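You operate a simulated robot arm through the tools that you are given. There is no shell and no other tool. Be economical: measure what you need, move in short steps, check, and stop when the job is done.

You run a simulated robot arm. Do the job below in one go: nothing can be reset, and whatever is moved stays where it is left.

Task
Fit flange G6 on the black stand and tighten its nut.
Fine: swing the yellow arm in before the nut is run down, and leave it in; use the socket wrench from the round table and put it back; the other flange stays. Set down upright: socket wrench.
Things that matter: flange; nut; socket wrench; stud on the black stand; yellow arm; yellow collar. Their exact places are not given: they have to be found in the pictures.

The check looks at the end state, three seconds after you hand in, the way a careful person would. Anything else that was tipped, shoved, dropped, spilled or broken makes it a failure.

Robot
A 6-joint arm with a two-finger gripper on a trunk, on a base that drives. Base frame: it is fixed to the floor where the robot stands at the start and does not move with it; the origin is under the middle of the robot, x ahead of it, y to its left, z up; the surface under the hand at the start is at about z = 0.72. Lengths are in m, angles in degrees, forces in N, time in s.
Its first joint turns from -166.0 to 166.0 degrees. Places, roughly: stud on the black stand [0.6, 0.2, 0.8]; yellow arm [0.5, 0.4, 0.8]; yellow collar [0.6, 0.2, 0.8]. Payload 2.54 kg.
The tool frame sits at the grasp point between the pads (the TCP): z along the fingers, y along the line on which they close. The tips reach 0.03 m beyond it. Largest opening 0.116 m; the body of the gripper starts 0.095 m behind the TCP.
Orientation is that of the tool frame in the base frame, as a unit quaternion [x, y, z, w]. With the fingers straight down and closing along the base's y, the tool's x points along the base's -x, its y along +y and its z along -z.

Tools
- The arm moves only by the tool play_rows. Its argument "motion" is a list of rows, each an object (a shift or turn left out is 0, a gripper value left out holds the last) with "travel": the shift along the tool's x, y, z in m, a list of three; "delta_rot": the turn, a rotation vector about the tool's x, y, z in degrees, a list of three; "hand": the closure, from 0 (fully open) to 1 (shut). In form: [{"travel": [dx, dy, dz], "delta_rot": [wx, wy, wz], "hand": hand}, ...]. A call has 1 to 10 rows; each row is the pose to reach, as a shift and turn from the pose commanded when the call began, along the tool's axes at that moment. A row lasts 0.2 s, in which the tool goes at most 0.05 m and 8.6 degrees; a call with a longer step from one row to the next is refused whole, and so is a gripper value outside its range. A pose out of reach is approached as far as the arm can. The call stops where the force on the tool passes 80 N (or 10 N more than at its start, if that is more) or the arm is blocked; 0.2 s more then pass. Each finger travels about 0.072 m/s and halts on what it meets, pressing with about 31 N; the grip force reading is that of the motor and also rises with nothing between the fingers. The clock runs only during rows and for 0.2 s after the last one: add rows that repeat a pose to give the fingers time. It gives the time, the measured TCP pose, the force on the tool (base axes), the opening and the grip force at its end, in the units of the frame above (readings bear some noise), with the torque about the TCP (base axes, N m) and any sound that the robot's microphone picked up.
- Cameras (640 x 400 px; columns grow to the right, rows downward): "scene" is now at [-0.0323, 0.1654, 1.4054]; the picture's right is [0.17, -0.98, 0.00], its down [-0.59, -0.10, -0.80] and it looks along [0.79, 0.14, -0.60] (base axes); focal length 288 px, centre (320, 200). "wrist" rides on the gripper at [0.069, -0.015, -0.122] in the tool frame; the picture's right is [0.21, 0.98, 0.00], its down [-0.83, 0.18, -0.53] and it looks along [-0.52, 0.11, 0.85] (tool axes); focal length 251 px, centre (320, 200).
- get_image(camera): a new picture of that camera. The clock stands still meanwhile.
- roll_base(legs): drives the robot by 1 to 6 legs, each [ahead, left, turn to the left] in m, m and degrees, along the robot's own axes; the way and the turn of a leg run together, so that a leg with both is an arc; at most 1.5 m and 180 degrees a leg. The arm and the cameras ride along, it lands a little off, and it stops where it bumps. It gives what a move gives.
- head_to(pan, tilt): turns the head with the scene camera to pan (to the left, within 120 degrees either way) and tilt (down, from -29 to 69), counted from straight ahead of the robot. It gives what a move gives.
- pixel_to_xyz(camera, pixels): for up to 12 pixels [column, row] of the newest picture of that camera ("zoom" is the newest enlarged one), the place [x, y, z] in the base frame of the surface seen there, good to about 0.002 m. The clock stands still meanwhile.
- inspect(camera, box): a new picture of the part [left, top, right, bottom] of that camera's present view, enlarged. The clock stands still meanwhile.
- sign_off(): hands the job in; it is judged then, once.

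Keep the steps short. Do not move on a guess: measure, check each grasp and each placing, and mend mistakes. In all there are 80 turns and 52 pictures (those below and enlarged ones count). Leave the gripper open and the arm clear of the work at the hand-in unless told otherwise, and finish with a single line.

The tools are called after "Emit:" by a JSON object that holds its "name" and its "arguments". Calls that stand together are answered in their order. play_rows: Moves the arm, as the interface text tells. Its arguments: {"type":"object","properties":{"motion":{"type":"array","items":{"type":"object","properties":{"travel":{"type":"array","items":{"type":"number"}},"delta_rot":{"type":"array","items":{"type":"number"}},"hand":{"type":"number"}}}}},"required":["motion"]} The other tools are called the same way: roll_base (legs) drives the base; head_to (pan, tilt) turns the head that bears the scene camera; get_image (camera) takes a picture; pixel_to_xyz (camera, pixels) gives the place of the surface under pixels of a picture; inspect (camera, box) takes an enlarged picture of a part of a camera's view; sign_off () hands the job in.

At the start:

```text
time: 0.0
position: [0.4589, 0.3301, 1.1735]
orientation: [0.0, 1.0, 0.001, 0.0]
contact_force: [0.6, 0.4, 0.6]
ft_torque: [0.01, 0.0, -0.01]
opening: 0.1162
finger_force: 0.0
robot x, y, heading: [-0.0006, -0.0016, 0.1]
head pan, tilt: [10.0, 37.0]
```

scene: 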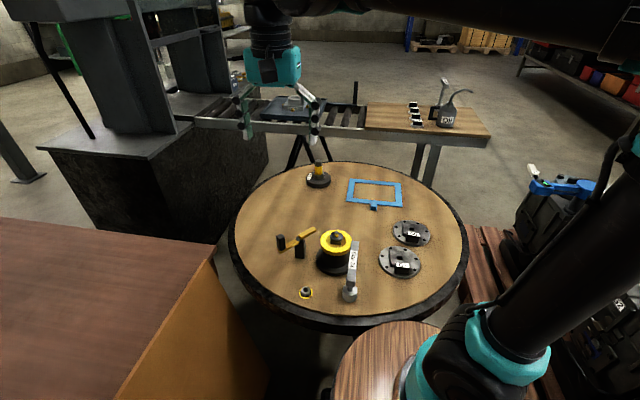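
wrist: 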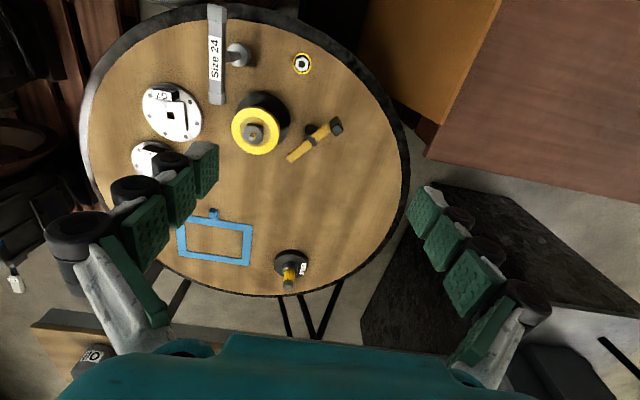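

I see the round table with the black stand, yellow collar, two flanges, a nut, a socket wrench and a yellow arm. I'll enlarge the middle and the flanges.

Emit:
{"name": "inspect", "arguments": {"camera": "scene", "box": [260, 210, 380, 310]}}

Emit:
{"name": "inspect", "arguments": {"camera": "scene", "box": [340, 160, 460, 290]}}

Emit:
{"name": "inspect", "arguments": {"camera": "wrist", "box": [120, 0, 380, 190]}}

```text
4.00 times, centred on (320, 260) of scene
```

zoom: 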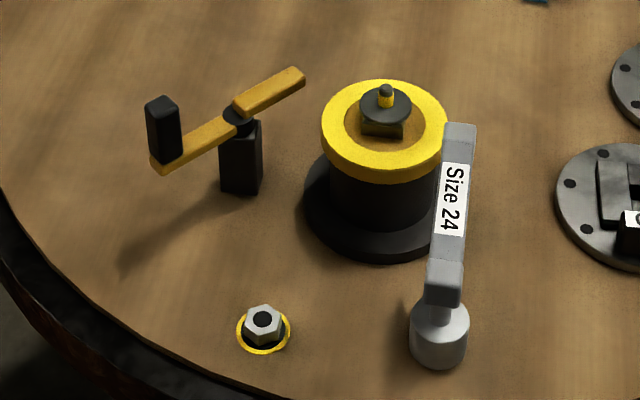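

```text
3.08 times, centred on (400, 225) of scene
```

zoom: 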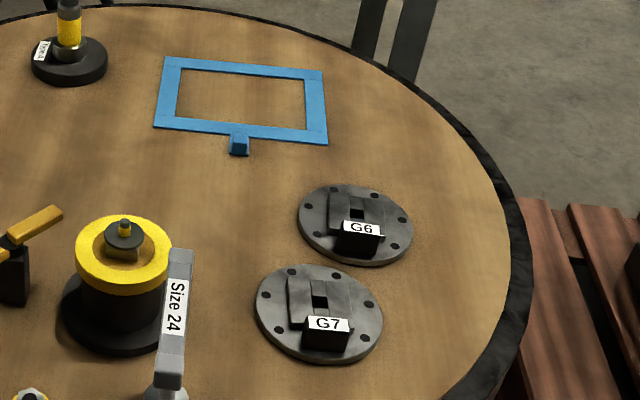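

```text
2.11 times, centred on (250, 95) of wrist
```

zoom: 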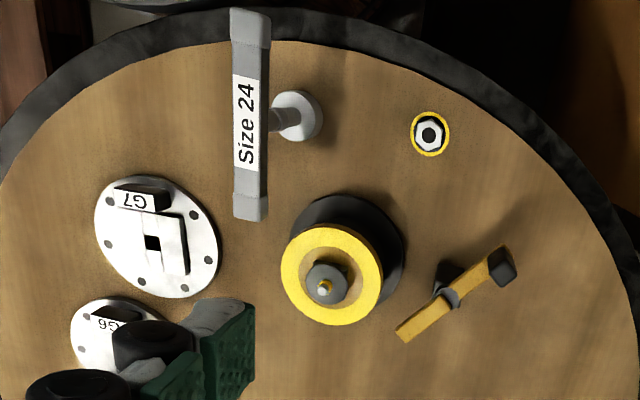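

I'll measure the main points in the scene picture.

Emit:
{"name": "pixel_to_xyz", "arguments": {"camera": "scene", "pixels": [[336, 233], [336, 238], [336, 247], [325, 242], [305, 291], [350, 295], [354, 252], [281, 240], [300, 248], [313, 231], [411, 233], [400, 263]]}}

Emit:
{"name": "pixel_to_xyz", "arguments": {"camera": "zoom", "pixels": [[324, 290], [324, 272], [285, 275], [380, 280], [330, 235], [430, 134], [500, 268], [450, 292], [405, 333], [250, 20], [250, 210], [305, 115]]}}

```text
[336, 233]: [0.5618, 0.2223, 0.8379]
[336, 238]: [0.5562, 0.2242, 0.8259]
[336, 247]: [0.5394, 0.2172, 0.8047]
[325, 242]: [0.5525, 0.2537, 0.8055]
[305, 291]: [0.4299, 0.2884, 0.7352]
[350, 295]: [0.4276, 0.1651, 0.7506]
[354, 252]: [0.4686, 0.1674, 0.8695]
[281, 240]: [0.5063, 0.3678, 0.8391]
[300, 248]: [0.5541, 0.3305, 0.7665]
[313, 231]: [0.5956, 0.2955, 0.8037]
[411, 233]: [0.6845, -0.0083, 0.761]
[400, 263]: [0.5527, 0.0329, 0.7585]
```

```text
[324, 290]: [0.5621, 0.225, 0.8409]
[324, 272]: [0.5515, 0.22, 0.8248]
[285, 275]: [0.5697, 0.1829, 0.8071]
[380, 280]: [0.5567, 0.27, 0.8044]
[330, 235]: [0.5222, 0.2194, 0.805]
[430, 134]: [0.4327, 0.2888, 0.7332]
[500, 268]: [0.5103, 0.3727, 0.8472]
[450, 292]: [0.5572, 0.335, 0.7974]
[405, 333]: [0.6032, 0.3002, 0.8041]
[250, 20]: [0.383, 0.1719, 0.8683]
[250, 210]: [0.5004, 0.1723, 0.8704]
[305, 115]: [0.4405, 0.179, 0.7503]
```

Positions are consistent. I'll bring the wrist camera down (well clear of everything) for a close look at the stand.

Emit:
{"name": "play_rows", "arguments": {"motion": [{"travel": [-0.003, -0.02, 0.036]}, {"travel": [-0.006, -0.041, 0.072]}, {"travel": [-0.009, -0.062, 0.108]}, {"travel": [-0.012, -0.083, 0.144]}, {"travel": [-0.014, -0.103, 0.18]}, {"travel": [-0.016, -0.123, 0.22]}]}}

Emit:
{"name": "get_image", "arguments": {"camera": "wrist"}}

Emit:
{"name": "get_image", "arguments": {"camera": "scene"}}

```text
time: 1.4
position: [0.4752, 0.2082, 0.9538]
orientation: [0.0, 1.0, 0.0, 0.0]
contact_force: [-0.6, 0.5, 0.5]
ft_torque: [-0.02, -0.02, 0.02]
opening: 0.1159
finger_force: 0.0
robot x, y, heading: [-0.0035, 0.0022, 0.2]
head pan, tilt: [10.0, 37.0]
```

```text
46 pictures are left
```

wrist: 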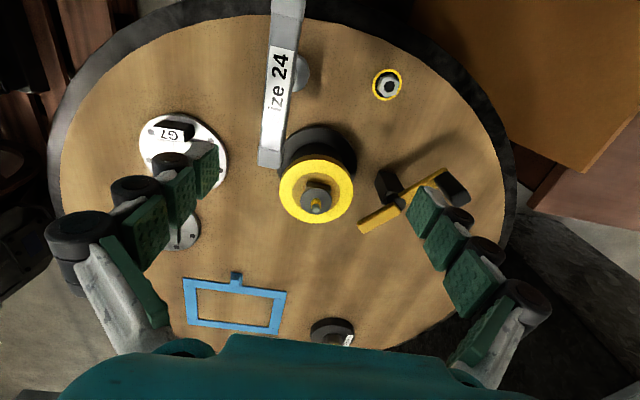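

```text
45 pictures are left
```

scene: 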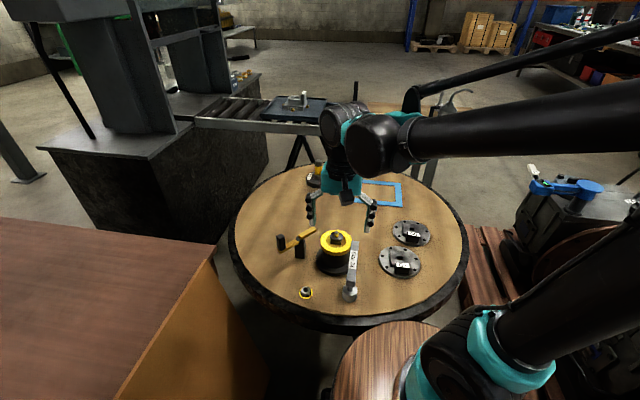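

Zooming the wrist view on the stand, arm and nut.

Emit:
{"name": "inspect", "arguments": {"camera": "wrist", "box": [260, 110, 388, 230]}}

Emit:
{"name": "inspect", "arguments": {"camera": "wrist", "box": [340, 60, 480, 240]}}

Emit:
{"name": "inspect", "arguments": {"camera": "scene", "box": [265, 215, 365, 280]}}

```text
3.33 times, centred on (324, 170) of wrist
```

zoom: 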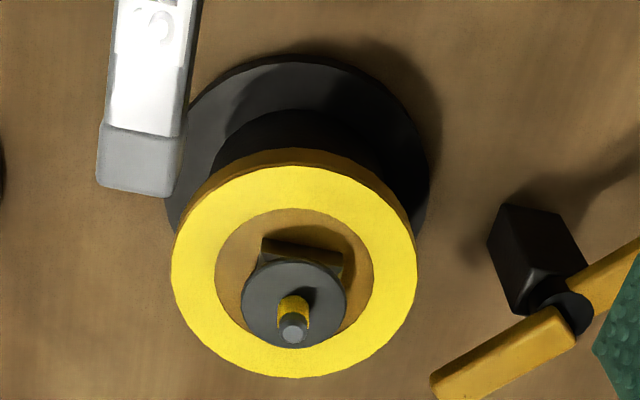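

```text
2.22 times, centred on (410, 150) of wrist
```

zoom: 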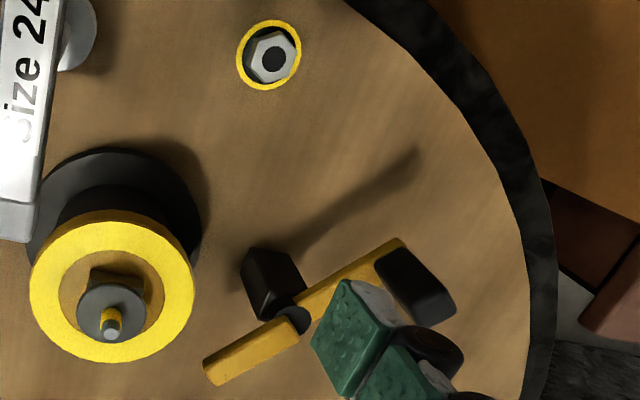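

```text
6.15 times, centred on (315, 248) of scene
```

zoom: 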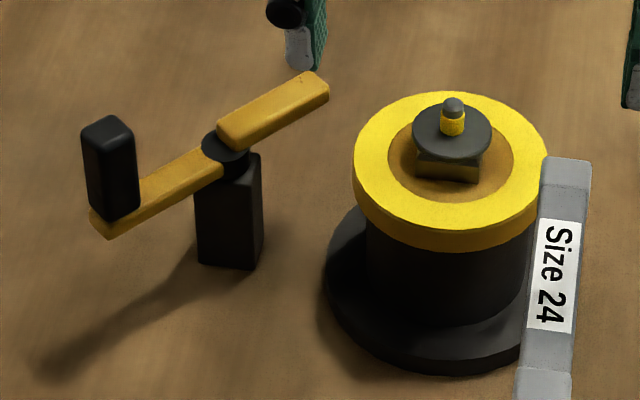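

The stud has a keyed block below and a disc with a yellow thread above. Now I look closely at flange G6 in the same way.

Emit:
{"name": "play_rows", "arguments": {"motion": [{"travel": [-0.02, -0.038, 0.008]}, {"travel": [-0.04, -0.077, 0.016]}, {"travel": [-0.06, -0.115, 0.025]}, {"travel": [-0.08, -0.154, 0.033]}, {"travel": [-0.1, -0.193, 0.041]}, {"travel": [-0.118, -0.231, 0.05]}]}}

Emit:
{"name": "inspect", "arguments": {"camera": "wrist", "box": [220, 100, 420, 300]}}

Emit:
{"name": "inspect", "arguments": {"camera": "scene", "box": [370, 210, 440, 280]}}

```text
time: 2.8
position: [0.5916, -0.0206, 0.9017]
orientation: [-0.001, 1.0, 0.0, 0.0]
contact_force: [-0.2, 0.2, -0.1]
ft_torque: [0.03, 0.01, -0.01]
opening: 0.116
finger_force: 0.0
robot x, y, heading: [-0.0011, 0.0022, -0.0]
head pan, tilt: [10.0, 37.0]
```

```text
2.00 times, centred on (320, 200) of wrist
```

zoom: 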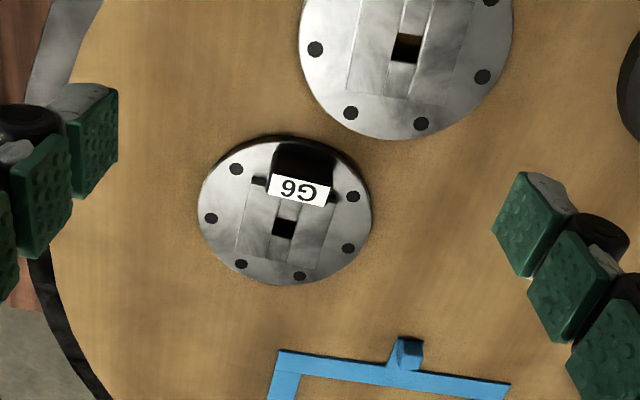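

```text
5.71 times, centred on (405, 245) of scene
```

zoom: 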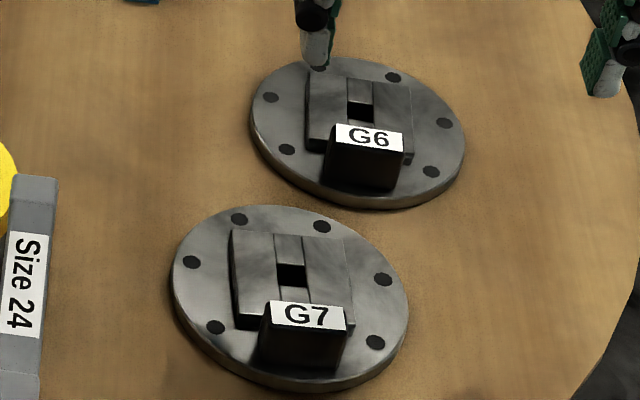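

I'll measure flange details (scene zoom) and stud details. First, flanges in this zoom.

Emit:
{"name": "pixel_to_xyz", "arguments": {"camera": "zoom", "pixels": [[347, 112], [374, 112], [348, 102], [373, 102], [339, 132], [402, 142], [335, 180], [385, 190], [310, 90], [410, 110], [255, 110], [462, 140]]}}

Emit:
{"name": "inspect", "arguments": {"camera": "wrist", "box": [310, 150, 380, 250]}}

```text
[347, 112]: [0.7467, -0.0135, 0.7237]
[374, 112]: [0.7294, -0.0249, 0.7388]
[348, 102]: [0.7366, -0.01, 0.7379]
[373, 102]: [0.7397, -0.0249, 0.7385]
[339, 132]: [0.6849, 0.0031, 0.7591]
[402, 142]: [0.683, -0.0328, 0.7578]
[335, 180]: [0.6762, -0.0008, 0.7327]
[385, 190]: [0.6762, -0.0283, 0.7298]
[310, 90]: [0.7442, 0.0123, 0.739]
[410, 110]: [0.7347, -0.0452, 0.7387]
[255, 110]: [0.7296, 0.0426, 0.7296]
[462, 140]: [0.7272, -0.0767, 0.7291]
```

```text
4.00 times, centred on (345, 200) of wrist
```

zoom: 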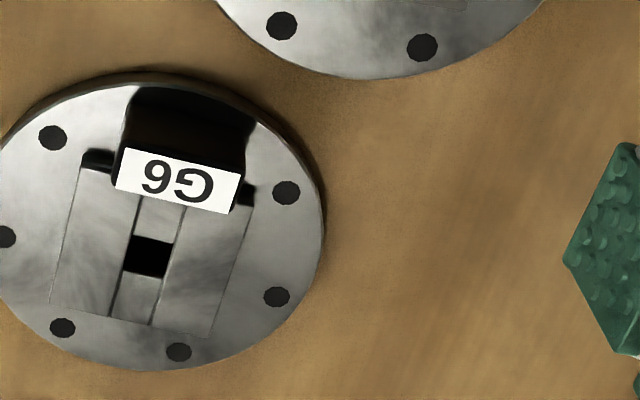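

Measuring hole and block from the wrist zoom.

Emit:
{"name": "pixel_to_xyz", "arguments": {"camera": "zoom", "pixels": [[133, 232], [179, 240], [168, 280], [118, 273], [122, 150], [240, 178], [230, 210], [116, 185], [50, 303], [210, 338], [40, 100], [323, 230]]}}

Emit:
{"name": "inspect", "arguments": {"camera": "scene", "box": [315, 225, 360, 255]}}

```text
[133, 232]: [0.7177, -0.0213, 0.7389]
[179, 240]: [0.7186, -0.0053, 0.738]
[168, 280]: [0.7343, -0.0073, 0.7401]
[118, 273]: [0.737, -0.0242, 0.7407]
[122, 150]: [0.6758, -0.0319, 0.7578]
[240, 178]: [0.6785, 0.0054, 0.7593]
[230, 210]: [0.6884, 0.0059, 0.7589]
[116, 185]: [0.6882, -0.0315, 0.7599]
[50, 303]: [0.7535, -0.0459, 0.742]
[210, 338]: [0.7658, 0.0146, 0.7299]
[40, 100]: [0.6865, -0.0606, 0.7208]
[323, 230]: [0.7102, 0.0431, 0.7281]
```

```text
13.33 times, centred on (338, 240) of scene
```

zoom: 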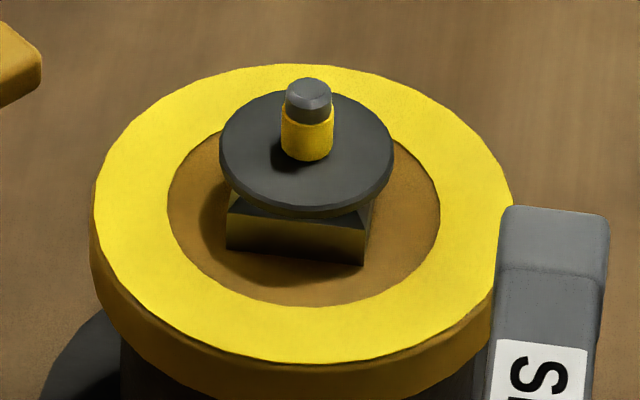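

Emit:
{"name": "pixel_to_xyz", "arguments": {"camera": "zoom", "pixels": [[226, 150], [388, 150], [305, 200], [345, 100], [228, 230], [363, 245], [363, 262], [285, 130], [332, 130], [308, 84], [308, 150], [300, 240]]}}

Emit:
{"name": "pixel_to_xyz", "arguments": {"camera": "zoom", "pixels": [[172, 200], [436, 200], [300, 300], [300, 268], [97, 200], [508, 200], [290, 66], [310, 360], [310, 385], [200, 240], [410, 240], [254, 180]]}}

```text
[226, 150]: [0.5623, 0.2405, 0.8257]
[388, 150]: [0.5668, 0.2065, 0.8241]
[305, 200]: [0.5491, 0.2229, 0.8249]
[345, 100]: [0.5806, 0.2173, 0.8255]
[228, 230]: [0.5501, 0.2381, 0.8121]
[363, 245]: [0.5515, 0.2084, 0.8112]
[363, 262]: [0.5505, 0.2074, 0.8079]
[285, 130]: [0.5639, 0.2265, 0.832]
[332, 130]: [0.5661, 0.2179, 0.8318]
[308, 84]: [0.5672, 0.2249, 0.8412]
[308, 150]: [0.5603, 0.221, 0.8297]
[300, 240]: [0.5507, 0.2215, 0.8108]
```

```text
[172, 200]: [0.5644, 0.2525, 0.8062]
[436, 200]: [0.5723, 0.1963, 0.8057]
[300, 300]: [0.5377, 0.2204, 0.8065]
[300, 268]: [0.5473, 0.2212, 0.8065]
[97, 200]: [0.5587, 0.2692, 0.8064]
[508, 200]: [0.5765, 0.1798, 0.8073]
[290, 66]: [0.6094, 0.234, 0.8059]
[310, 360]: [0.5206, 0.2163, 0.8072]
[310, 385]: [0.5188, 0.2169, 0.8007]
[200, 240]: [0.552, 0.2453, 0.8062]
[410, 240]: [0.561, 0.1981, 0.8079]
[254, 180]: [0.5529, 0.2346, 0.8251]
```

The stud: block 0.807–0.82, disc Ø≈35 mm at 0.825, thread to 0.843. Now I zoom in on the yellow arm and on the wrench for their shapes.

Emit:
{"name": "inspect", "arguments": {"camera": "scene", "box": [270, 220, 325, 265]}}

Emit:
{"name": "pixel_to_xyz", "arguments": {"camera": "zoom", "pixels": [[100, 250], [200, 220], [250, 190], [330, 160], [400, 130], [480, 100], [120, 105], [110, 200], [320, 185], [320, 250], [492, 130], [280, 250]]}}

Emit:
{"name": "inspect", "arguments": {"camera": "scene", "box": [325, 230, 375, 310]}}

```text
8.89 times, centred on (298, 242) of scene
```

zoom: 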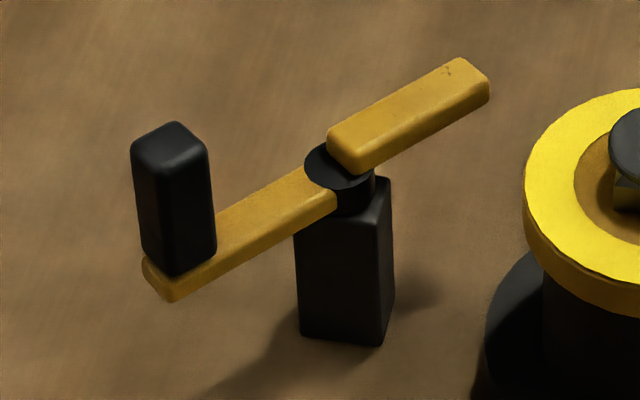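

```text
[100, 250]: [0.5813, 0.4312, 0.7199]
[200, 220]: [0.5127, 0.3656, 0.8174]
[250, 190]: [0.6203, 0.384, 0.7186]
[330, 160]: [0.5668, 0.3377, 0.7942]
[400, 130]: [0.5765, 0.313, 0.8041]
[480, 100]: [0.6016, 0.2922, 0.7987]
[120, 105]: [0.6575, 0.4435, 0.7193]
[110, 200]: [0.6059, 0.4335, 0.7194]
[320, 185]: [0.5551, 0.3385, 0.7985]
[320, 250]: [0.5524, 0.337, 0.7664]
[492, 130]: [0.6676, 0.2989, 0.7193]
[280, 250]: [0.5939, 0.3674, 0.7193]
```

```text
5.00 times, centred on (350, 270) of scene
```

zoom: 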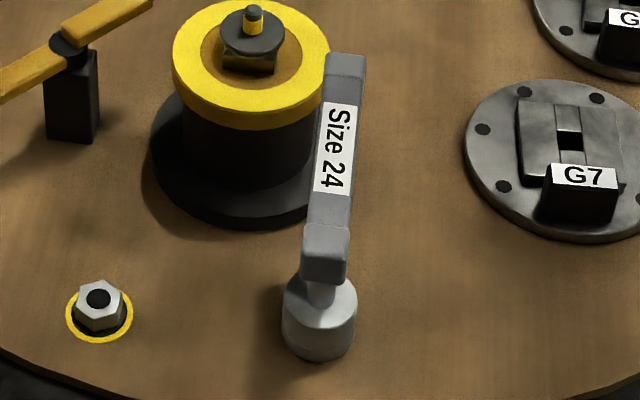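

The arm's tip half tops out at 0.804, and the wrench is a T-handle standing on its socket. I'll turn the hand 90° over G6's label fin (x 0.676–0.688, y −0.032…0.006, top 0.759) and partly close it.

Emit:
{"name": "play_rows", "arguments": {"motion": [{"travel": [-0.009, 0.001, 0.004], "delta_rot": [0, 0, -8.5]}, {"travel": [-0.018, 0.002, 0.008], "delta_rot": [0, 0, -17]}, {"travel": [-0.027, 0.003, 0.012], "delta_rot": [0, 0, -25.5]}, {"travel": [-0.036, 0.004, 0.016], "delta_rot": [0, 0, -34]}, {"travel": [-0.045, 0.005, 0.02], "delta_rot": [0, 0, -42.5]}, {"travel": [-0.054, 0.006, 0.024], "delta_rot": [0, 0, -51]}, {"travel": [-0.063, 0.007, 0.028], "delta_rot": [0, 0, -59.5]}, {"travel": [-0.072, 0.0075, 0.032], "delta_rot": [0, 0, -68]}, {"travel": [-0.081, 0.0075, 0.036], "delta_rot": [0, 0, -76.5]}, {"travel": [-0.0904, 0.0076, 0.04], "delta_rot": [0, 0, -85]}]}}

Emit:
{"name": "play_rows", "arguments": {"motion": [{"delta_rot": [0, 0, -5], "hand": 0.6}, {"travel": [0, 0, 0.02], "delta_rot": [0, 0, -5]}, {"travel": [0, 0, 0.04], "delta_rot": [0, 0, -5]}, {"travel": [0, 0, 0.05], "delta_rot": [0, 0, -5]}]}}

Emit:
{"name": "get_image", "arguments": {"camera": "wrist"}}

```text
time: 5.0
position: [0.6813, -0.0158, 0.8629]
orientation: [-0.677, 0.736, -0.001, -0.001]
contact_force: [0.2, -0.1, 0.4]
ft_torque: [-0.01, 0.02, 0.0]
opening: 0.1162
finger_force: 0.0
robot x, y, heading: [0.0007, 0.0004, -0.1]
head pan, tilt: [10.0, 37.0]
```

```text
time: 6.0
position: [0.6808, -0.0154, 0.8115]
orientation: [-0.707, 0.707, 0.0, 0.0]
contact_force: [0.0, 0.1, -0.3]
ft_torque: [0.0, -0.01, -0.02]
opening: 0.0464
finger_force: 0.1
robot x, y, heading: [0.0023, -0.0055, -0.1]
head pan, tilt: [10.0, 37.0]
```

```text
35 pictures are left
```

wrist: 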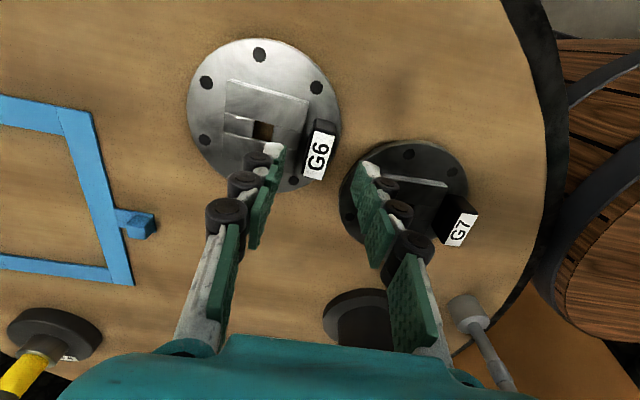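

The fin appears between the fingers ahead. I'll check the fin's place once more from this view.

Emit:
{"name": "pixel_to_xyz", "arguments": {"camera": "wrist", "pixels": [[316, 133], [333, 136], [306, 175], [322, 179], [319, 150], [265, 120], [256, 138], [274, 140], [310, 125], [300, 180]]}}

```text
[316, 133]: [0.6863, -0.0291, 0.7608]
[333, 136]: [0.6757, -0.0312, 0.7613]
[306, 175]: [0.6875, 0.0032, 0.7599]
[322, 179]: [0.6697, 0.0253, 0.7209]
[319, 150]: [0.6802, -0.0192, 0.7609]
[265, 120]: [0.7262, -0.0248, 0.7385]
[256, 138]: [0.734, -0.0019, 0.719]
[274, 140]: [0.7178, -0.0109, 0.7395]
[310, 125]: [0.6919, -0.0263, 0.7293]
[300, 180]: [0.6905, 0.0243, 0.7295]
```

Fin centre is (0.681, −0.013). I descend to TCP z 0.772 (tips just above the hub) and close.

Emit:
{"name": "play_rows", "arguments": {"motion": [{"travel": [-0.002, 0, 0.02]}, {"travel": [-0.002, 0, 0.039]}, {"travel": [-0.002, 0, 0.039], "hand": 1}, {"travel": [-0.002, 0, 0.039]}, {"travel": [-0.002, 0, 0.039]}, {"travel": [-0.002, 0, 0.039]}]}}

Emit:
{"name": "inspect", "arguments": {"camera": "wrist", "box": [180, 20, 480, 270]}}

```text
time: 7.4
position: [0.6804, -0.0146, 0.7735]
orientation: [0.707, -0.707, 0.0, 0.001]
contact_force: [0.0, -1.1, 0.2]
ft_torque: [-0.07, 0.08, -0.02]
opening: 0.0176
finger_force: 31.3
robot x, y, heading: [-0.0012, -0.0052, 0.2]
head pan, tilt: [10.0, 37.0]
```

```text
1.60 times, centred on (330, 145) of wrist
```

zoom: 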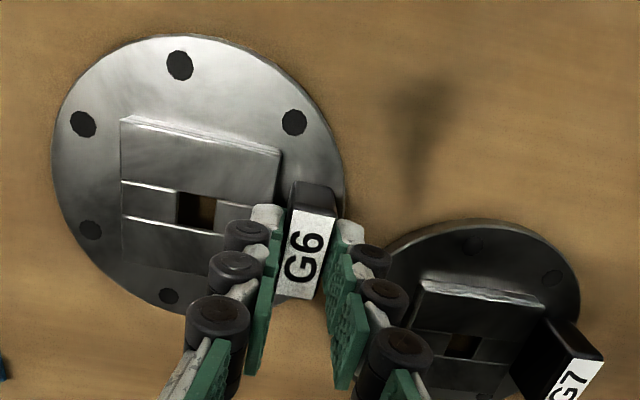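

Gripped at 0.0176 with 31 N. I lift a little and check how it hangs.

Emit:
{"name": "play_rows", "arguments": {"motion": [{"travel": [0, 0, -0.01]}, {"travel": [0, 0, -0.03]}, {"travel": [0, 0, -0.06]}, {"travel": [0, 0, -0.06]}]}}

Emit:
{"name": "get_image", "arguments": {"camera": "wrist"}}

Emit:
{"name": "inspect", "arguments": {"camera": "scene", "box": [340, 180, 480, 280]}}

```text
time: 8.4
position: [0.6821, -0.0149, 0.834]
orientation: [-0.707, 0.707, 0.0, 0.0]
contact_force: [-0.1, -0.6, -4.3]
ft_torque: [0.06, 0.15, 0.02]
opening: 0.0177
finger_force: 30.8
robot x, y, heading: [0.0018, -0.001, 0.1]
head pan, tilt: [10.0, 37.0]
```

```text
33 pictures are left
```

wrist: 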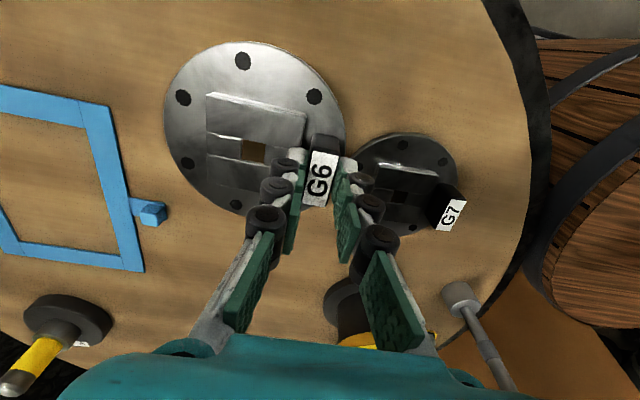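

```text
4.00 times, centred on (410, 230) of scene
```

zoom: 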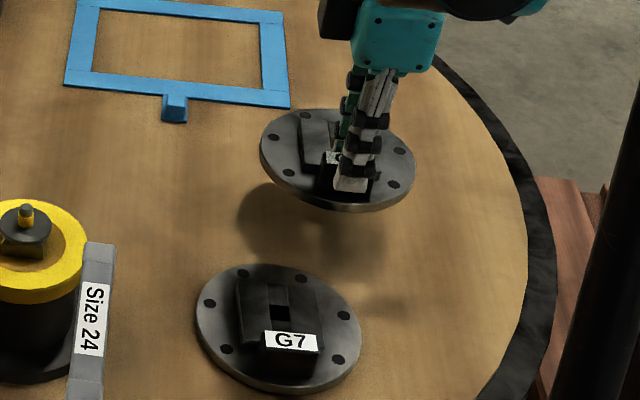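

Held level, about 4.3 N. I'll raise it and tilt it toward the head camera to see its underside (which fixes the fit).

Emit:
{"name": "play_rows", "arguments": {"motion": [{"travel": [0.003, 0.015, -0.04]}, {"travel": [0.006, 0.03, -0.08]}, {"travel": [0.009, 0.045, -0.12], "delta_rot": [-6, 0, 0]}, {"travel": [0.012, 0.06, -0.16], "delta_rot": [-13, 0, 0]}, {"travel": [0.015, 0.075, -0.2], "delta_rot": [-20, 0, 0]}, {"travel": [0.018, 0.09, -0.24], "delta_rot": [-27, 0, 0]}, {"travel": [0.021, 0.105, -0.28], "delta_rot": [-34, 0, 0]}, {"travel": [0.024, 0.12, -0.32], "delta_rot": [-41, 0, 0]}, {"travel": [0.027, 0.135, -0.36], "delta_rot": [-48, 0, 0]}, {"travel": [0.03, 0.15, -0.4], "delta_rot": [-55, 0, 0]}]}}

Emit:
{"name": "get_image", "arguments": {"camera": "scene"}}

```text
time: 10.6
position: [0.531, -0.0578, 1.2339]
orientation: [0.693, -0.687, -0.15, 0.159]
contact_force: [0.3, 0.9, -6.0]
ft_torque: [0.0, 0.11, 0.01]
opening: 0.0177
finger_force: 31.2
out of reach, approached as far as the arm can: row 7, 8, 9, 10
robot x, y, heading: [0.0014, -0.0011, -0.1]
head pan, tilt: [10.0, 37.0]
```

```text
31 pictures are left
```

scene: 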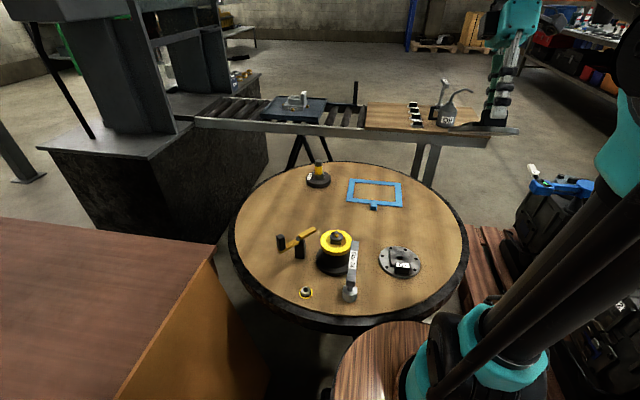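

The hand is at the upper right; I zoom there to see the flange.

Emit:
{"name": "inspect", "arguments": {"camera": "scene", "box": [430, 60, 570, 160]}}

```text
4.00 times, centred on (500, 110) of scene
```

zoom: 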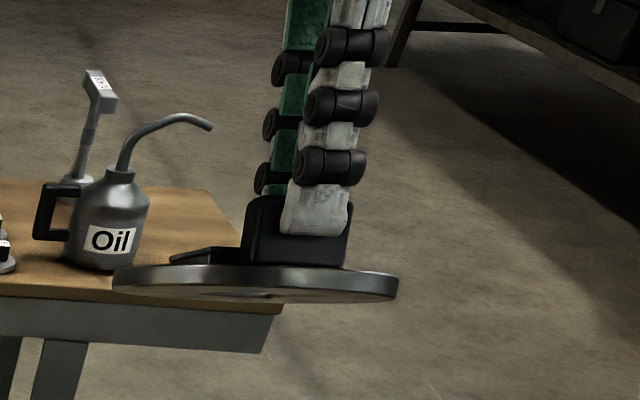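

Nearly edge-on. I raise it about 0.25 m to see underneath.

Emit:
{"name": "play_rows", "arguments": {"motion": [{"travel": [0, 0.022, -0.03]}, {"travel": [0, 0.044, -0.06]}, {"travel": [0, 0.066, -0.09]}, {"travel": [0, 0.088, -0.12]}, {"travel": [0, 0.11, -0.15]}, {"travel": [0, 0.13, -0.178]}, {"travel": [0, 0.151, -0.206]}, {"travel": [0, 0.151, -0.206]}]}}

Emit:
{"name": "head_to", "arguments": {"pan": -20, "tilt": 0}}

Emit:
{"name": "get_image", "arguments": {"camera": "scene"}}

```text
time: 12.4
position: [0.4828, -0.0542, 1.485]
orientation: [0.692, -0.688, -0.15, 0.158]
contact_force: [0.4, -0.6, -4.6]
ft_torque: [-0.02, 0.08, -0.03]
opening: 0.0178
finger_force: 31.0
robot x, y, heading: [-0.0012, 0.0015, 0.1]
head pan, tilt: [10.0, 37.0]
```

```text
time: 13.4
position: [0.4837, -0.0546, 1.4836]
orientation: [0.693, -0.688, -0.15, 0.158]
contact_force: [-0.1, 0.1, -5.3]
ft_torque: [0.01, 0.09, 0.01]
opening: 0.0176
finger_force: 30.7
robot x, y, heading: [-0.0032, 0.0005, -0.2]
head pan, tilt: [-20.0, 0.0]
```

```text
29 pictures are left
```

scene: 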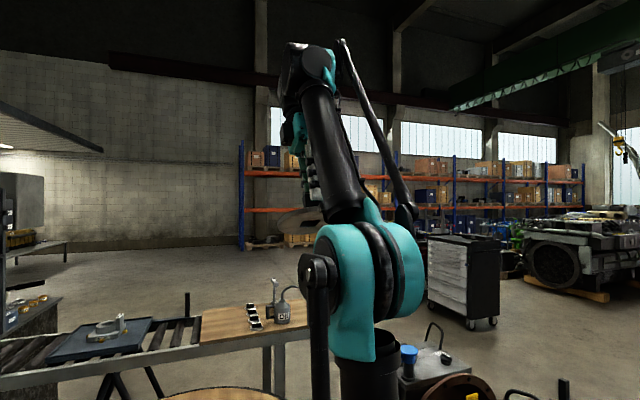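

The forearm hides it; I move the hand 0.22 m to the left.

Emit:
{"name": "play_rows", "arguments": {"motion": [{"travel": [-0.04, 0, 0]}, {"travel": [-0.08, 0, 0]}, {"travel": [-0.12, 0, 0]}, {"travel": [-0.16, 0, 0]}, {"travel": [-0.2, 0, 0]}, {"travel": [-0.22, 0, 0]}]}}

Emit:
{"name": "get_image", "arguments": {"camera": "scene"}}

```text
time: 14.8
position: [0.4792, 0.166, 1.4815]
orientation: [0.692, -0.688, -0.15, 0.159]
contact_force: [-0.4, -1.5, -5.9]
ft_torque: [0.04, 0.05, -0.02]
opening: 0.0174
finger_force: 31.1
robot x, y, heading: [0.0014, -0.003, 0.1]
head pan, tilt: [-20.0, 0.0]
```

```text
28 pictures are left
```

scene: 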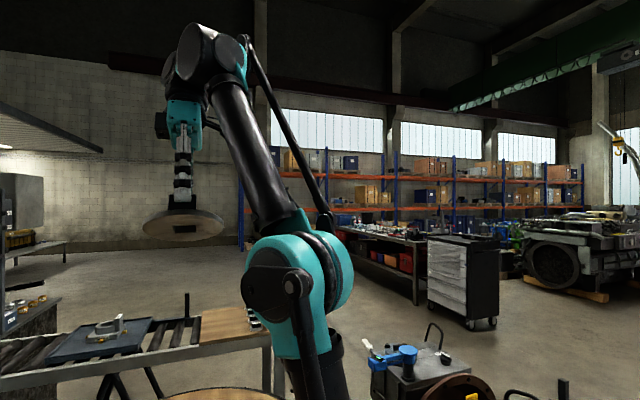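

Emit:
{"name": "inspect", "arguments": {"camera": "scene", "box": [130, 190, 240, 260]}}

```text
5.71 times, centred on (185, 225) of scene
```

zoom: 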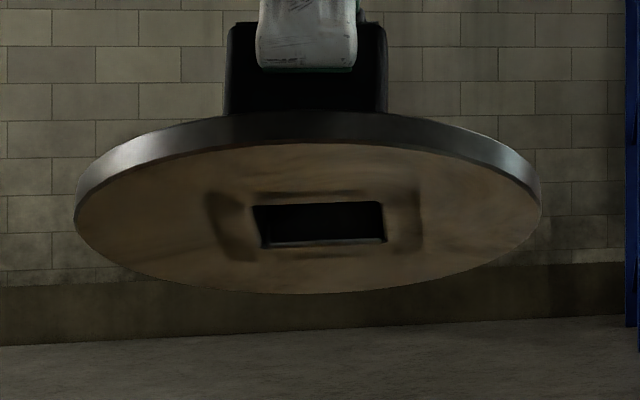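

I see a rectangular pocket on the underside. Measuring its corners and the rim.

Emit:
{"name": "pixel_to_xyz", "arguments": {"camera": "zoom", "pixels": [[248, 205], [388, 199], [392, 244], [258, 251], [205, 195], [425, 195], [80, 215], [538, 205], [300, 292], [300, 150], [320, 220], [320, 246]]}}

```text
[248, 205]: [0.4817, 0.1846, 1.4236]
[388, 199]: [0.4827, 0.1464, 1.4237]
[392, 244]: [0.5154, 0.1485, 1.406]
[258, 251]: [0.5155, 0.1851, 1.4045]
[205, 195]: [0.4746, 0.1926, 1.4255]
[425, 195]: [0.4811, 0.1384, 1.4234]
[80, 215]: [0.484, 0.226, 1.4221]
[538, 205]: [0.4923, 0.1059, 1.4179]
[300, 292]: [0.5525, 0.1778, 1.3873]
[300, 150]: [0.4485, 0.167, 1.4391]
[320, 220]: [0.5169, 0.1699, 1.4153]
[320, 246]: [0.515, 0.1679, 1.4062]
```

The pocket is about 37×37 mm with lead-in, centre 46 mm from the TCP, bottom 52 mm below it: it fits over the Ø35 disc and block. I straighten the hand and go back above the stand, and aim the head back to measure the stud finely.

Emit:
{"name": "play_rows", "arguments": {"motion": [{"travel": [-0.007, -0.019, 0.03], "delta_rot": [3, 0, 0]}, {"travel": [-0.014, -0.039, 0.059], "delta_rot": [6, 0, 0]}, {"travel": [-0.021, -0.058, 0.089], "delta_rot": [10, 0, 0]}, {"travel": [-0.028, -0.078, 0.118], "delta_rot": [14, 0, 0]}, {"travel": [-0.035, -0.097, 0.148], "delta_rot": [18, 0, 0]}, {"travel": [-0.042, -0.116, 0.177], "delta_rot": [22, 0, 0]}, {"travel": [-0.049, -0.136, 0.207], "delta_rot": [25.2, 0, 0]}, {"travel": [-0.056, -0.155, 0.2366], "delta_rot": [25.2, 0, 0]}]}}

Emit:
{"name": "head_to", "arguments": {"pan": 10, "tilt": 37}}

Emit:
{"name": "inspect", "arguments": {"camera": "scene", "box": [315, 225, 360, 255]}}

```text
time: 16.6
position: [0.5183, 0.2203, 1.2009]
orientation: [0.71, -0.704, 0.003, 0.004]
contact_force: [-0.4, 0.1, -5.6]
ft_torque: [-0.05, 0.2, 0.0]
opening: 0.0175
finger_force: 31.4
robot x, y, heading: [0.0005, 0.0036, -0.1]
head pan, tilt: [-20.0, 0.0]
```

```text
time: 17.7
position: [0.5188, 0.2187, 1.2022]
orientation: [0.71, -0.704, 0.005, 0.004]
contact_force: [-0.7, 0.1, -5.6]
ft_torque: [-0.02, 0.19, 0.01]
opening: 0.0176
finger_force: 31.4
robot x, y, heading: [-0.001, -0.0006, -0.0]
head pan, tilt: [10.0, 37.0]
```

```text
13.33 times, centred on (338, 240) of scene
```

zoom: 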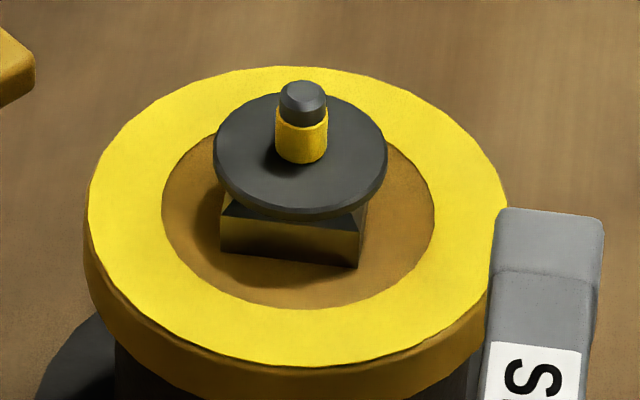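

Emit:
{"name": "pixel_to_xyz", "arguments": {"camera": "zoom", "pixels": [[218, 150], [382, 150], [300, 205], [250, 192], [350, 192], [235, 115], [365, 115], [223, 240], [355, 255], [302, 86], [280, 140], [323, 140]]}}

Emit:
{"name": "pixel_to_xyz", "arguments": {"camera": "zoom", "pixels": [[92, 180], [500, 200], [275, 70], [300, 360], [200, 330], [400, 340], [167, 200], [430, 200], [290, 302], [223, 230], [290, 240], [355, 250]]}}

```text
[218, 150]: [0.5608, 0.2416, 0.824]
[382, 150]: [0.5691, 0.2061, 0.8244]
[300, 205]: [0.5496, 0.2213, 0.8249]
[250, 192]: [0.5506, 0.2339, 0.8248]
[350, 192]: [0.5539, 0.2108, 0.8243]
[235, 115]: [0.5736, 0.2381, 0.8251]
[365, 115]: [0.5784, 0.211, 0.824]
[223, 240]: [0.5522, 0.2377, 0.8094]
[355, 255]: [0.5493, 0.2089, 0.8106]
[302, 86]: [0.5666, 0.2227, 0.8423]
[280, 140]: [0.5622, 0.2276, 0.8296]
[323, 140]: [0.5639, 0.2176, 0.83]
```

```text
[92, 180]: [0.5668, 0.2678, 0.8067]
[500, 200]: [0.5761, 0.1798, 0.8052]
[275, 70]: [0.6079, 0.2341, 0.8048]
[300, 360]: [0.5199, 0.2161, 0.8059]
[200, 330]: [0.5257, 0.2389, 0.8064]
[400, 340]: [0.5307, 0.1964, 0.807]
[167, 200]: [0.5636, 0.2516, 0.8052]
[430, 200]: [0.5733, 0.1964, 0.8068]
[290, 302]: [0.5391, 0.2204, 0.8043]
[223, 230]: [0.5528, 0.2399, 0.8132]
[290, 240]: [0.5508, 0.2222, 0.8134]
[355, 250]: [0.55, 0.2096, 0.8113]
```

Stud centre ≈ (0.565, 0.2237). I descend to just above the stud (flange bottom ≈0.85) and verify.

Emit:
{"name": "play_rows", "arguments": {"motion": [{"travel": [-0.001, 0, 0.045]}, {"travel": [-0.002, 0, 0.09]}, {"travel": [-0.003, 0, 0.135]}, {"travel": [-0.004, 0, 0.18]}, {"travel": [-0.004, 0, 0.225]}, {"travel": [-0.004, 0, 0.26]}, {"travel": [-0.004, 0, 0.285]}, {"travel": [-0.004, 0, 0.297]}, {"travel": [-0.004, 0, 0.297]}, {"travel": [-0.004, 0, 0.297]}]}}

Emit:
{"name": "inspect", "arguments": {"camera": "scene", "box": [290, 190, 390, 270]}}

Emit:
{"name": "inspect", "arguments": {"camera": "wrist", "box": [140, 20, 360, 240]}}

```text
time: 19.9
position: [0.519, 0.2203, 0.9053]
orientation: [0.71, -0.704, 0.004, 0.004]
contact_force: [9.6, 2.0, 22.8]
ft_torque: [-1.16, -0.01, 0.4]
opening: 0.0182
finger_force: 31.0
robot x, y, heading: [0.0007, 0.0002, -0.1]
head pan, tilt: [10.0, 37.0]
```

```text
5.00 times, centred on (340, 230) of scene
```

zoom: 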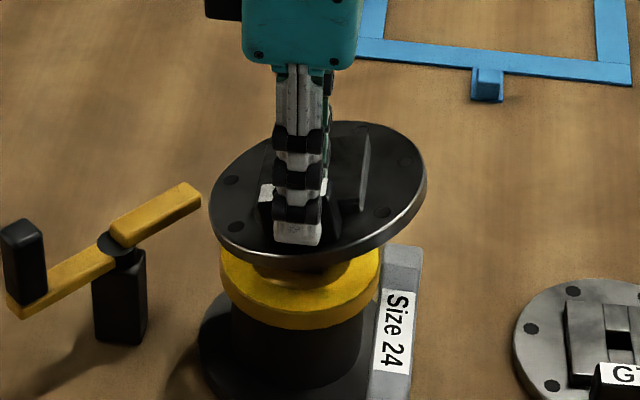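

```text
1.82 times, centred on (250, 130) of wrist
```

zoom: 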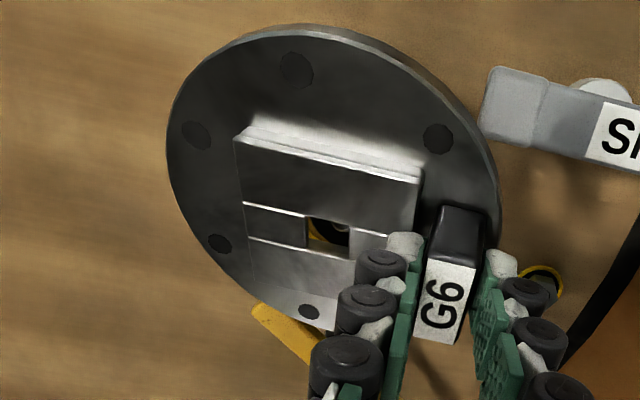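

Early contact: the flange tilted in the grip. I lift 4 cm and look how it sits.

Emit:
{"name": "play_rows", "arguments": {"motion": [{"travel": [0, 0, -0.02]}, {"travel": [0, 0, -0.05]}, {"travel": [0, 0, -0.05]}]}}

Emit:
{"name": "inspect", "arguments": {"camera": "scene", "box": [290, 180, 390, 260]}}

```text
time: 20.7
position: [0.5183, 0.2199, 0.9554]
orientation: [0.71, -0.704, 0.003, 0.004]
contact_force: [0.4, -0.9, -5.5]
ft_torque: [0.0, 0.18, 0.02]
opening: 0.0177
finger_force: 31.1
robot x, y, heading: [0.0004, 0.0006, -0.1]
head pan, tilt: [10.0, 37.0]
```

```text
5.00 times, centred on (340, 220) of scene
```

zoom: 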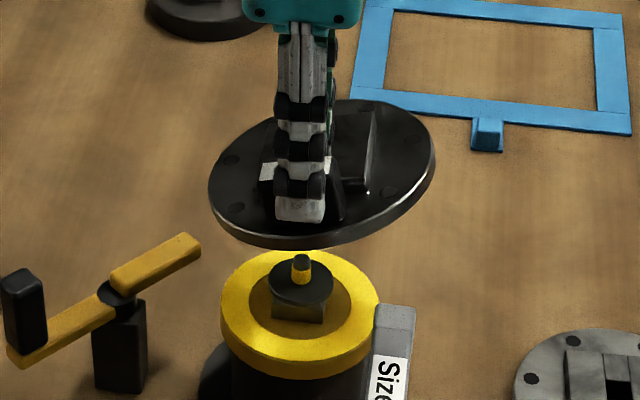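

Measuring the flange's roll.

Emit:
{"name": "pixel_to_xyz", "arguments": {"camera": "zoom", "pixels": [[216, 190], [430, 150], [260, 232], [420, 190], [235, 160], [415, 125], [245, 210], [345, 115], [372, 120], [370, 190], [268, 165], [390, 190]]}}

Emit:
{"name": "get_image", "arguments": {"camera": "wrist"}}

```text
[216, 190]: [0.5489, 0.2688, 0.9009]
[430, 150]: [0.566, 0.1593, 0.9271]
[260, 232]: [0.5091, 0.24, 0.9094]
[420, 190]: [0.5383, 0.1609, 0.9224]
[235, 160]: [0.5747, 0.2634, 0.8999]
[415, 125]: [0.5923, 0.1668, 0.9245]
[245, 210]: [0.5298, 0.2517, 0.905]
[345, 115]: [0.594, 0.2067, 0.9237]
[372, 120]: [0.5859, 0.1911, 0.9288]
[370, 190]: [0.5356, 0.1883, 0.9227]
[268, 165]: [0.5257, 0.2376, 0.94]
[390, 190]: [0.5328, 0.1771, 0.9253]
```

```text
22 pictures are left
```

wrist: 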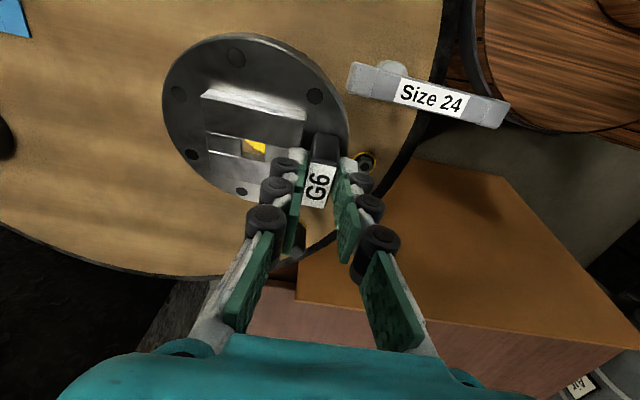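

The force/torque puts the contact at about (0.51, 0.177, 0.87): the wrench handle's end. I check where the wrench is and whether it still stands straight.

Emit:
{"name": "inspect", "arguments": {"camera": "scene", "box": [320, 225, 400, 310]}}

Emit:
{"name": "pixel_to_xyz", "arguments": {"camera": "wrist", "pixels": [[352, 80], [358, 66], [355, 90], [380, 80], [430, 95], [480, 110], [505, 112], [500, 126], [392, 66], [367, 161]]}}

Emit:
{"name": "pixel_to_xyz", "arguments": {"camera": "zoom", "pixels": [[230, 160], [275, 160], [255, 162], [250, 230], [245, 300], [230, 350], [265, 352], [240, 395], [255, 180], [215, 348]]}}

```text
4.71 times, centred on (360, 268) of scene
```

zoom: 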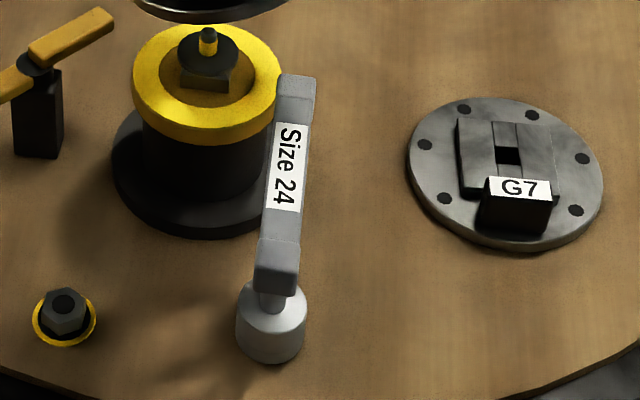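

```text
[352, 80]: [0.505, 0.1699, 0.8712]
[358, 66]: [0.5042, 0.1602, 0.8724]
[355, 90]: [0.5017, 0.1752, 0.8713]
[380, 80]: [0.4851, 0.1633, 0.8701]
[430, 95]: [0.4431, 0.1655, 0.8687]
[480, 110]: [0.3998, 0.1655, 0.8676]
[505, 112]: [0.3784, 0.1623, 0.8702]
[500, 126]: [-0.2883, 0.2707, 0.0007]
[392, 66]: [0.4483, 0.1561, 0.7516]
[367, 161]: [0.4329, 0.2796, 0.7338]
```

```text
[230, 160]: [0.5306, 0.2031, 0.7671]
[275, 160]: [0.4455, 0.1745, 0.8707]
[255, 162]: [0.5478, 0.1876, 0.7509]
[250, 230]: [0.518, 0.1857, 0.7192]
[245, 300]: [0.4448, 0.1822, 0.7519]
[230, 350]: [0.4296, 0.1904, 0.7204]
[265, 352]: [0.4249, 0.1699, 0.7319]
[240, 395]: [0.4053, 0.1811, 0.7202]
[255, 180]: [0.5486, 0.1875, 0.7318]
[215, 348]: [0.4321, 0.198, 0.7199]
```

The wrench is upright and barely nudged; the flange has rolled 13.5° in the grip (−y side high). I counter-roll the hand so the flange is level, then measure again.

Emit:
{"name": "play_rows", "arguments": {"motion": [{"travel": [-0.001, 0, -0.004], "delta_rot": [0, -4, 0]}, {"travel": [-0.002, 0, -0.008], "delta_rot": [0, -8, 0]}, {"travel": [-0.003, 0, -0.01], "delta_rot": [0, -13.4, 0]}, {"travel": [-0.004, 0, -0.01], "delta_rot": [0, -13.4, 0]}, {"travel": [-0.004, 0, -0.01], "delta_rot": [0, -13.4, 0]}]}}

Emit:
{"name": "inspect", "arguments": {"camera": "scene", "box": [290, 170, 390, 250]}}

```text
time: 21.9
position: [0.5186, 0.2253, 0.9646]
orientation: [0.706, -0.699, -0.078, -0.079]
contact_force: [0.0, 0.5, -4.7]
ft_torque: [-0.04, 0.18, -0.01]
opening: 0.0178
finger_force: 31.4
robot x, y, heading: [-0.0021, -0.0, 0.0]
head pan, tilt: [10.0, 37.0]
```

```text
5.00 times, centred on (340, 210) of scene
```

zoom: 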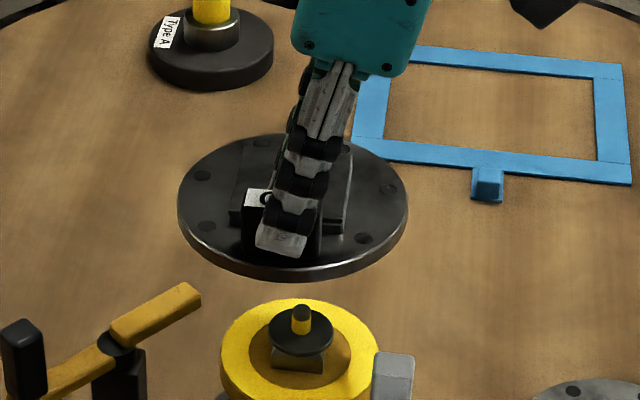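

Level now. Measuring the rim and hub to get the true centre.

Emit:
{"name": "pixel_to_xyz", "arguments": {"camera": "zoom", "pixels": [[183, 200], [404, 200], [200, 168], [395, 180], [225, 150], [200, 240], [260, 272], [340, 265], [380, 240], [372, 160], [353, 150], [345, 230]]}}

Emit:
{"name": "inspect", "arguments": {"camera": "wrist", "box": [140, 20, 380, 240]}}

```text
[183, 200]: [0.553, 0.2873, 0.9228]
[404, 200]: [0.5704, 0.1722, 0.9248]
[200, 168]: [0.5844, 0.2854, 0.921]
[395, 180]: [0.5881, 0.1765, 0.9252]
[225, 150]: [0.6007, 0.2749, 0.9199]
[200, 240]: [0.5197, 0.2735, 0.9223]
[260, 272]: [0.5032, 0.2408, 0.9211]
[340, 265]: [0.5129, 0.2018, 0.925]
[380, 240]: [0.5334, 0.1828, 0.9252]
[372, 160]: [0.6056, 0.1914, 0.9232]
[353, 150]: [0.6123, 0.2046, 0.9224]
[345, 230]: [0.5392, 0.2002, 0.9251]
```

```text
1.82 times, centred on (260, 130) of wrist
```

zoom: 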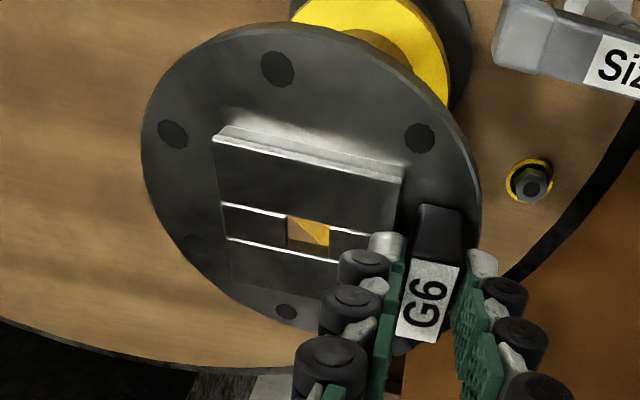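

Emit:
{"name": "pixel_to_xyz", "arguments": {"camera": "zoom", "pixels": [[284, 212], [333, 222], [333, 258], [284, 248], [276, 226], [342, 240], [215, 140], [400, 180], [226, 240], [305, 192], [220, 200], [228, 238]]}}

```text
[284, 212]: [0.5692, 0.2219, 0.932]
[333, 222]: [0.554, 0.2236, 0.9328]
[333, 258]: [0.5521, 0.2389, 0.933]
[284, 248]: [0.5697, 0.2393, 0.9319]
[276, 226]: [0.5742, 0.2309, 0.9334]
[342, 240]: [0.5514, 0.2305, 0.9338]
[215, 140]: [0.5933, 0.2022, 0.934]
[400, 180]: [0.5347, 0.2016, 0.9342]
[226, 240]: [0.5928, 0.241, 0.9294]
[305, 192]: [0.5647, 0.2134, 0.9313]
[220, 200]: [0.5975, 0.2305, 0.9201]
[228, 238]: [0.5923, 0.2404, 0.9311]
```

Flange centre is at (0.562, 0.231) for TCP (0.5186, 0.2253). I shift (+3, −8 mm) to the stud axis, trim the roll, and go down to where the stud tip enters the hole.

Emit:
{"name": "play_rows", "arguments": {"motion": [{"travel": [0.0082, -0.003, -0.0018], "delta_rot": [0, -1.3, 0]}, {"travel": [0.012, -0.003, 0.015], "delta_rot": [0, -1.3, 0]}, {"travel": [0.0165, -0.003, 0.035], "delta_rot": [0, -1.3, 0]}, {"travel": [0.021, -0.003, 0.055], "delta_rot": [0, -1.3, 0]}, {"travel": [0.0247, -0.003, 0.0715], "delta_rot": [0, -1.3, 0]}, {"travel": [0.0247, -0.003, 0.0715], "delta_rot": [0, -1.3, 0]}]}}

Emit:
{"name": "inspect", "arguments": {"camera": "wrist", "box": [140, 20, 380, 240]}}

Emit:
{"name": "pixel_to_xyz", "arguments": {"camera": "zoom", "pixels": [[284, 212], [333, 222], [333, 258], [284, 248], [276, 226], [342, 240], [215, 140], [400, 180], [307, 230], [300, 240], [320, 240], [228, 238]]}}

```text
time: 23.3
position: [0.5225, 0.2163, 0.8901]
orientation: [0.705, -0.699, -0.087, -0.086]
contact_force: [-0.1, -0.1, -6.0]
ft_torque: [-0.04, 0.21, -0.03]
opening: 0.0178
finger_force: 31.3
robot x, y, heading: [-0.0005, 0.0014, -0.1]
head pan, tilt: [10.0, 37.0]
```

```text
1.82 times, centred on (260, 130) of wrist
```

zoom: 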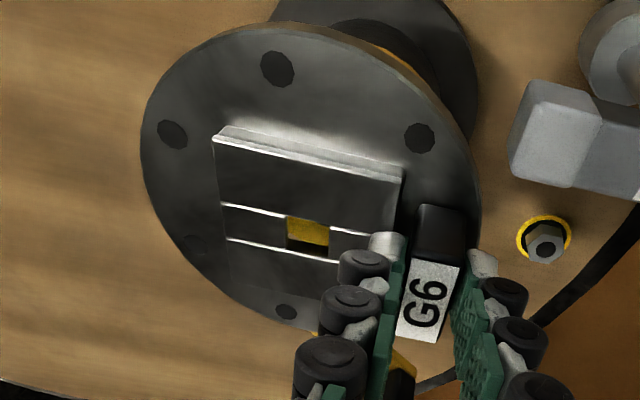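

```text
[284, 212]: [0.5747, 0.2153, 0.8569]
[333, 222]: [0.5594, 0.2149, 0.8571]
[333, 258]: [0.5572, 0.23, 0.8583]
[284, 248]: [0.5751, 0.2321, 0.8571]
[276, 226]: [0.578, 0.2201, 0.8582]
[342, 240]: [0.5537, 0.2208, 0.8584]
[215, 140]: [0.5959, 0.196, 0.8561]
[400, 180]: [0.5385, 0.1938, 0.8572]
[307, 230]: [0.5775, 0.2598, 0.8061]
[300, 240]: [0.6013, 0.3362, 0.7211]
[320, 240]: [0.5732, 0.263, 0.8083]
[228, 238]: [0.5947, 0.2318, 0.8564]
```

Hole centre now (0.5666, 0.2231), within 1.6 mm. Small trim, then lower slowly onto the seat with the force watched.

Emit:
{"name": "play_rows", "arguments": {"motion": [{"travel": [0.0004, 0.0015, 0.004]}, {"travel": [0.0016, 0.0015, 0.009]}, {"travel": [0.0028, 0.0015, 0.014]}, {"travel": [0.0038, 0.0015, 0.018]}, {"travel": [0.0048, 0.0015, 0.0215]}, {"travel": [0.0048, 0.0015, 0.0215]}]}}

Emit:
{"name": "inspect", "arguments": {"camera": "scene", "box": [290, 190, 390, 270]}}

```text
time: 24.7
position: [0.5196, 0.217, 0.8675]
orientation: [0.704, -0.699, -0.087, -0.086]
contact_force: [-1.6, -2.7, -3.7]
ft_torque: [-0.12, 0.27, -0.06]
opening: 0.0178
finger_force: 31.2
robot x, y, heading: [0.0039, 0.0007, 0.0]
head pan, tilt: [10.0, 37.0]
```

```text
5.00 times, centred on (340, 230) of scene
```

zoom: 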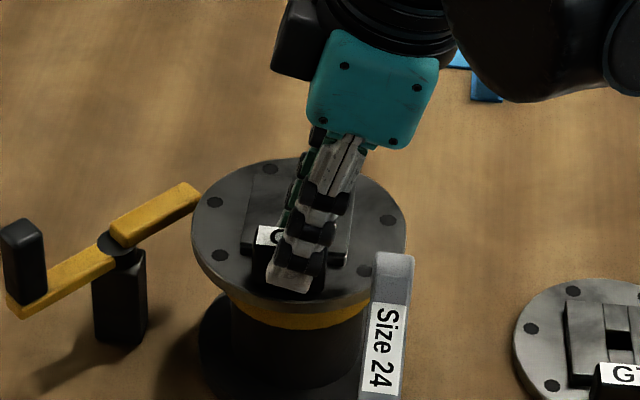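

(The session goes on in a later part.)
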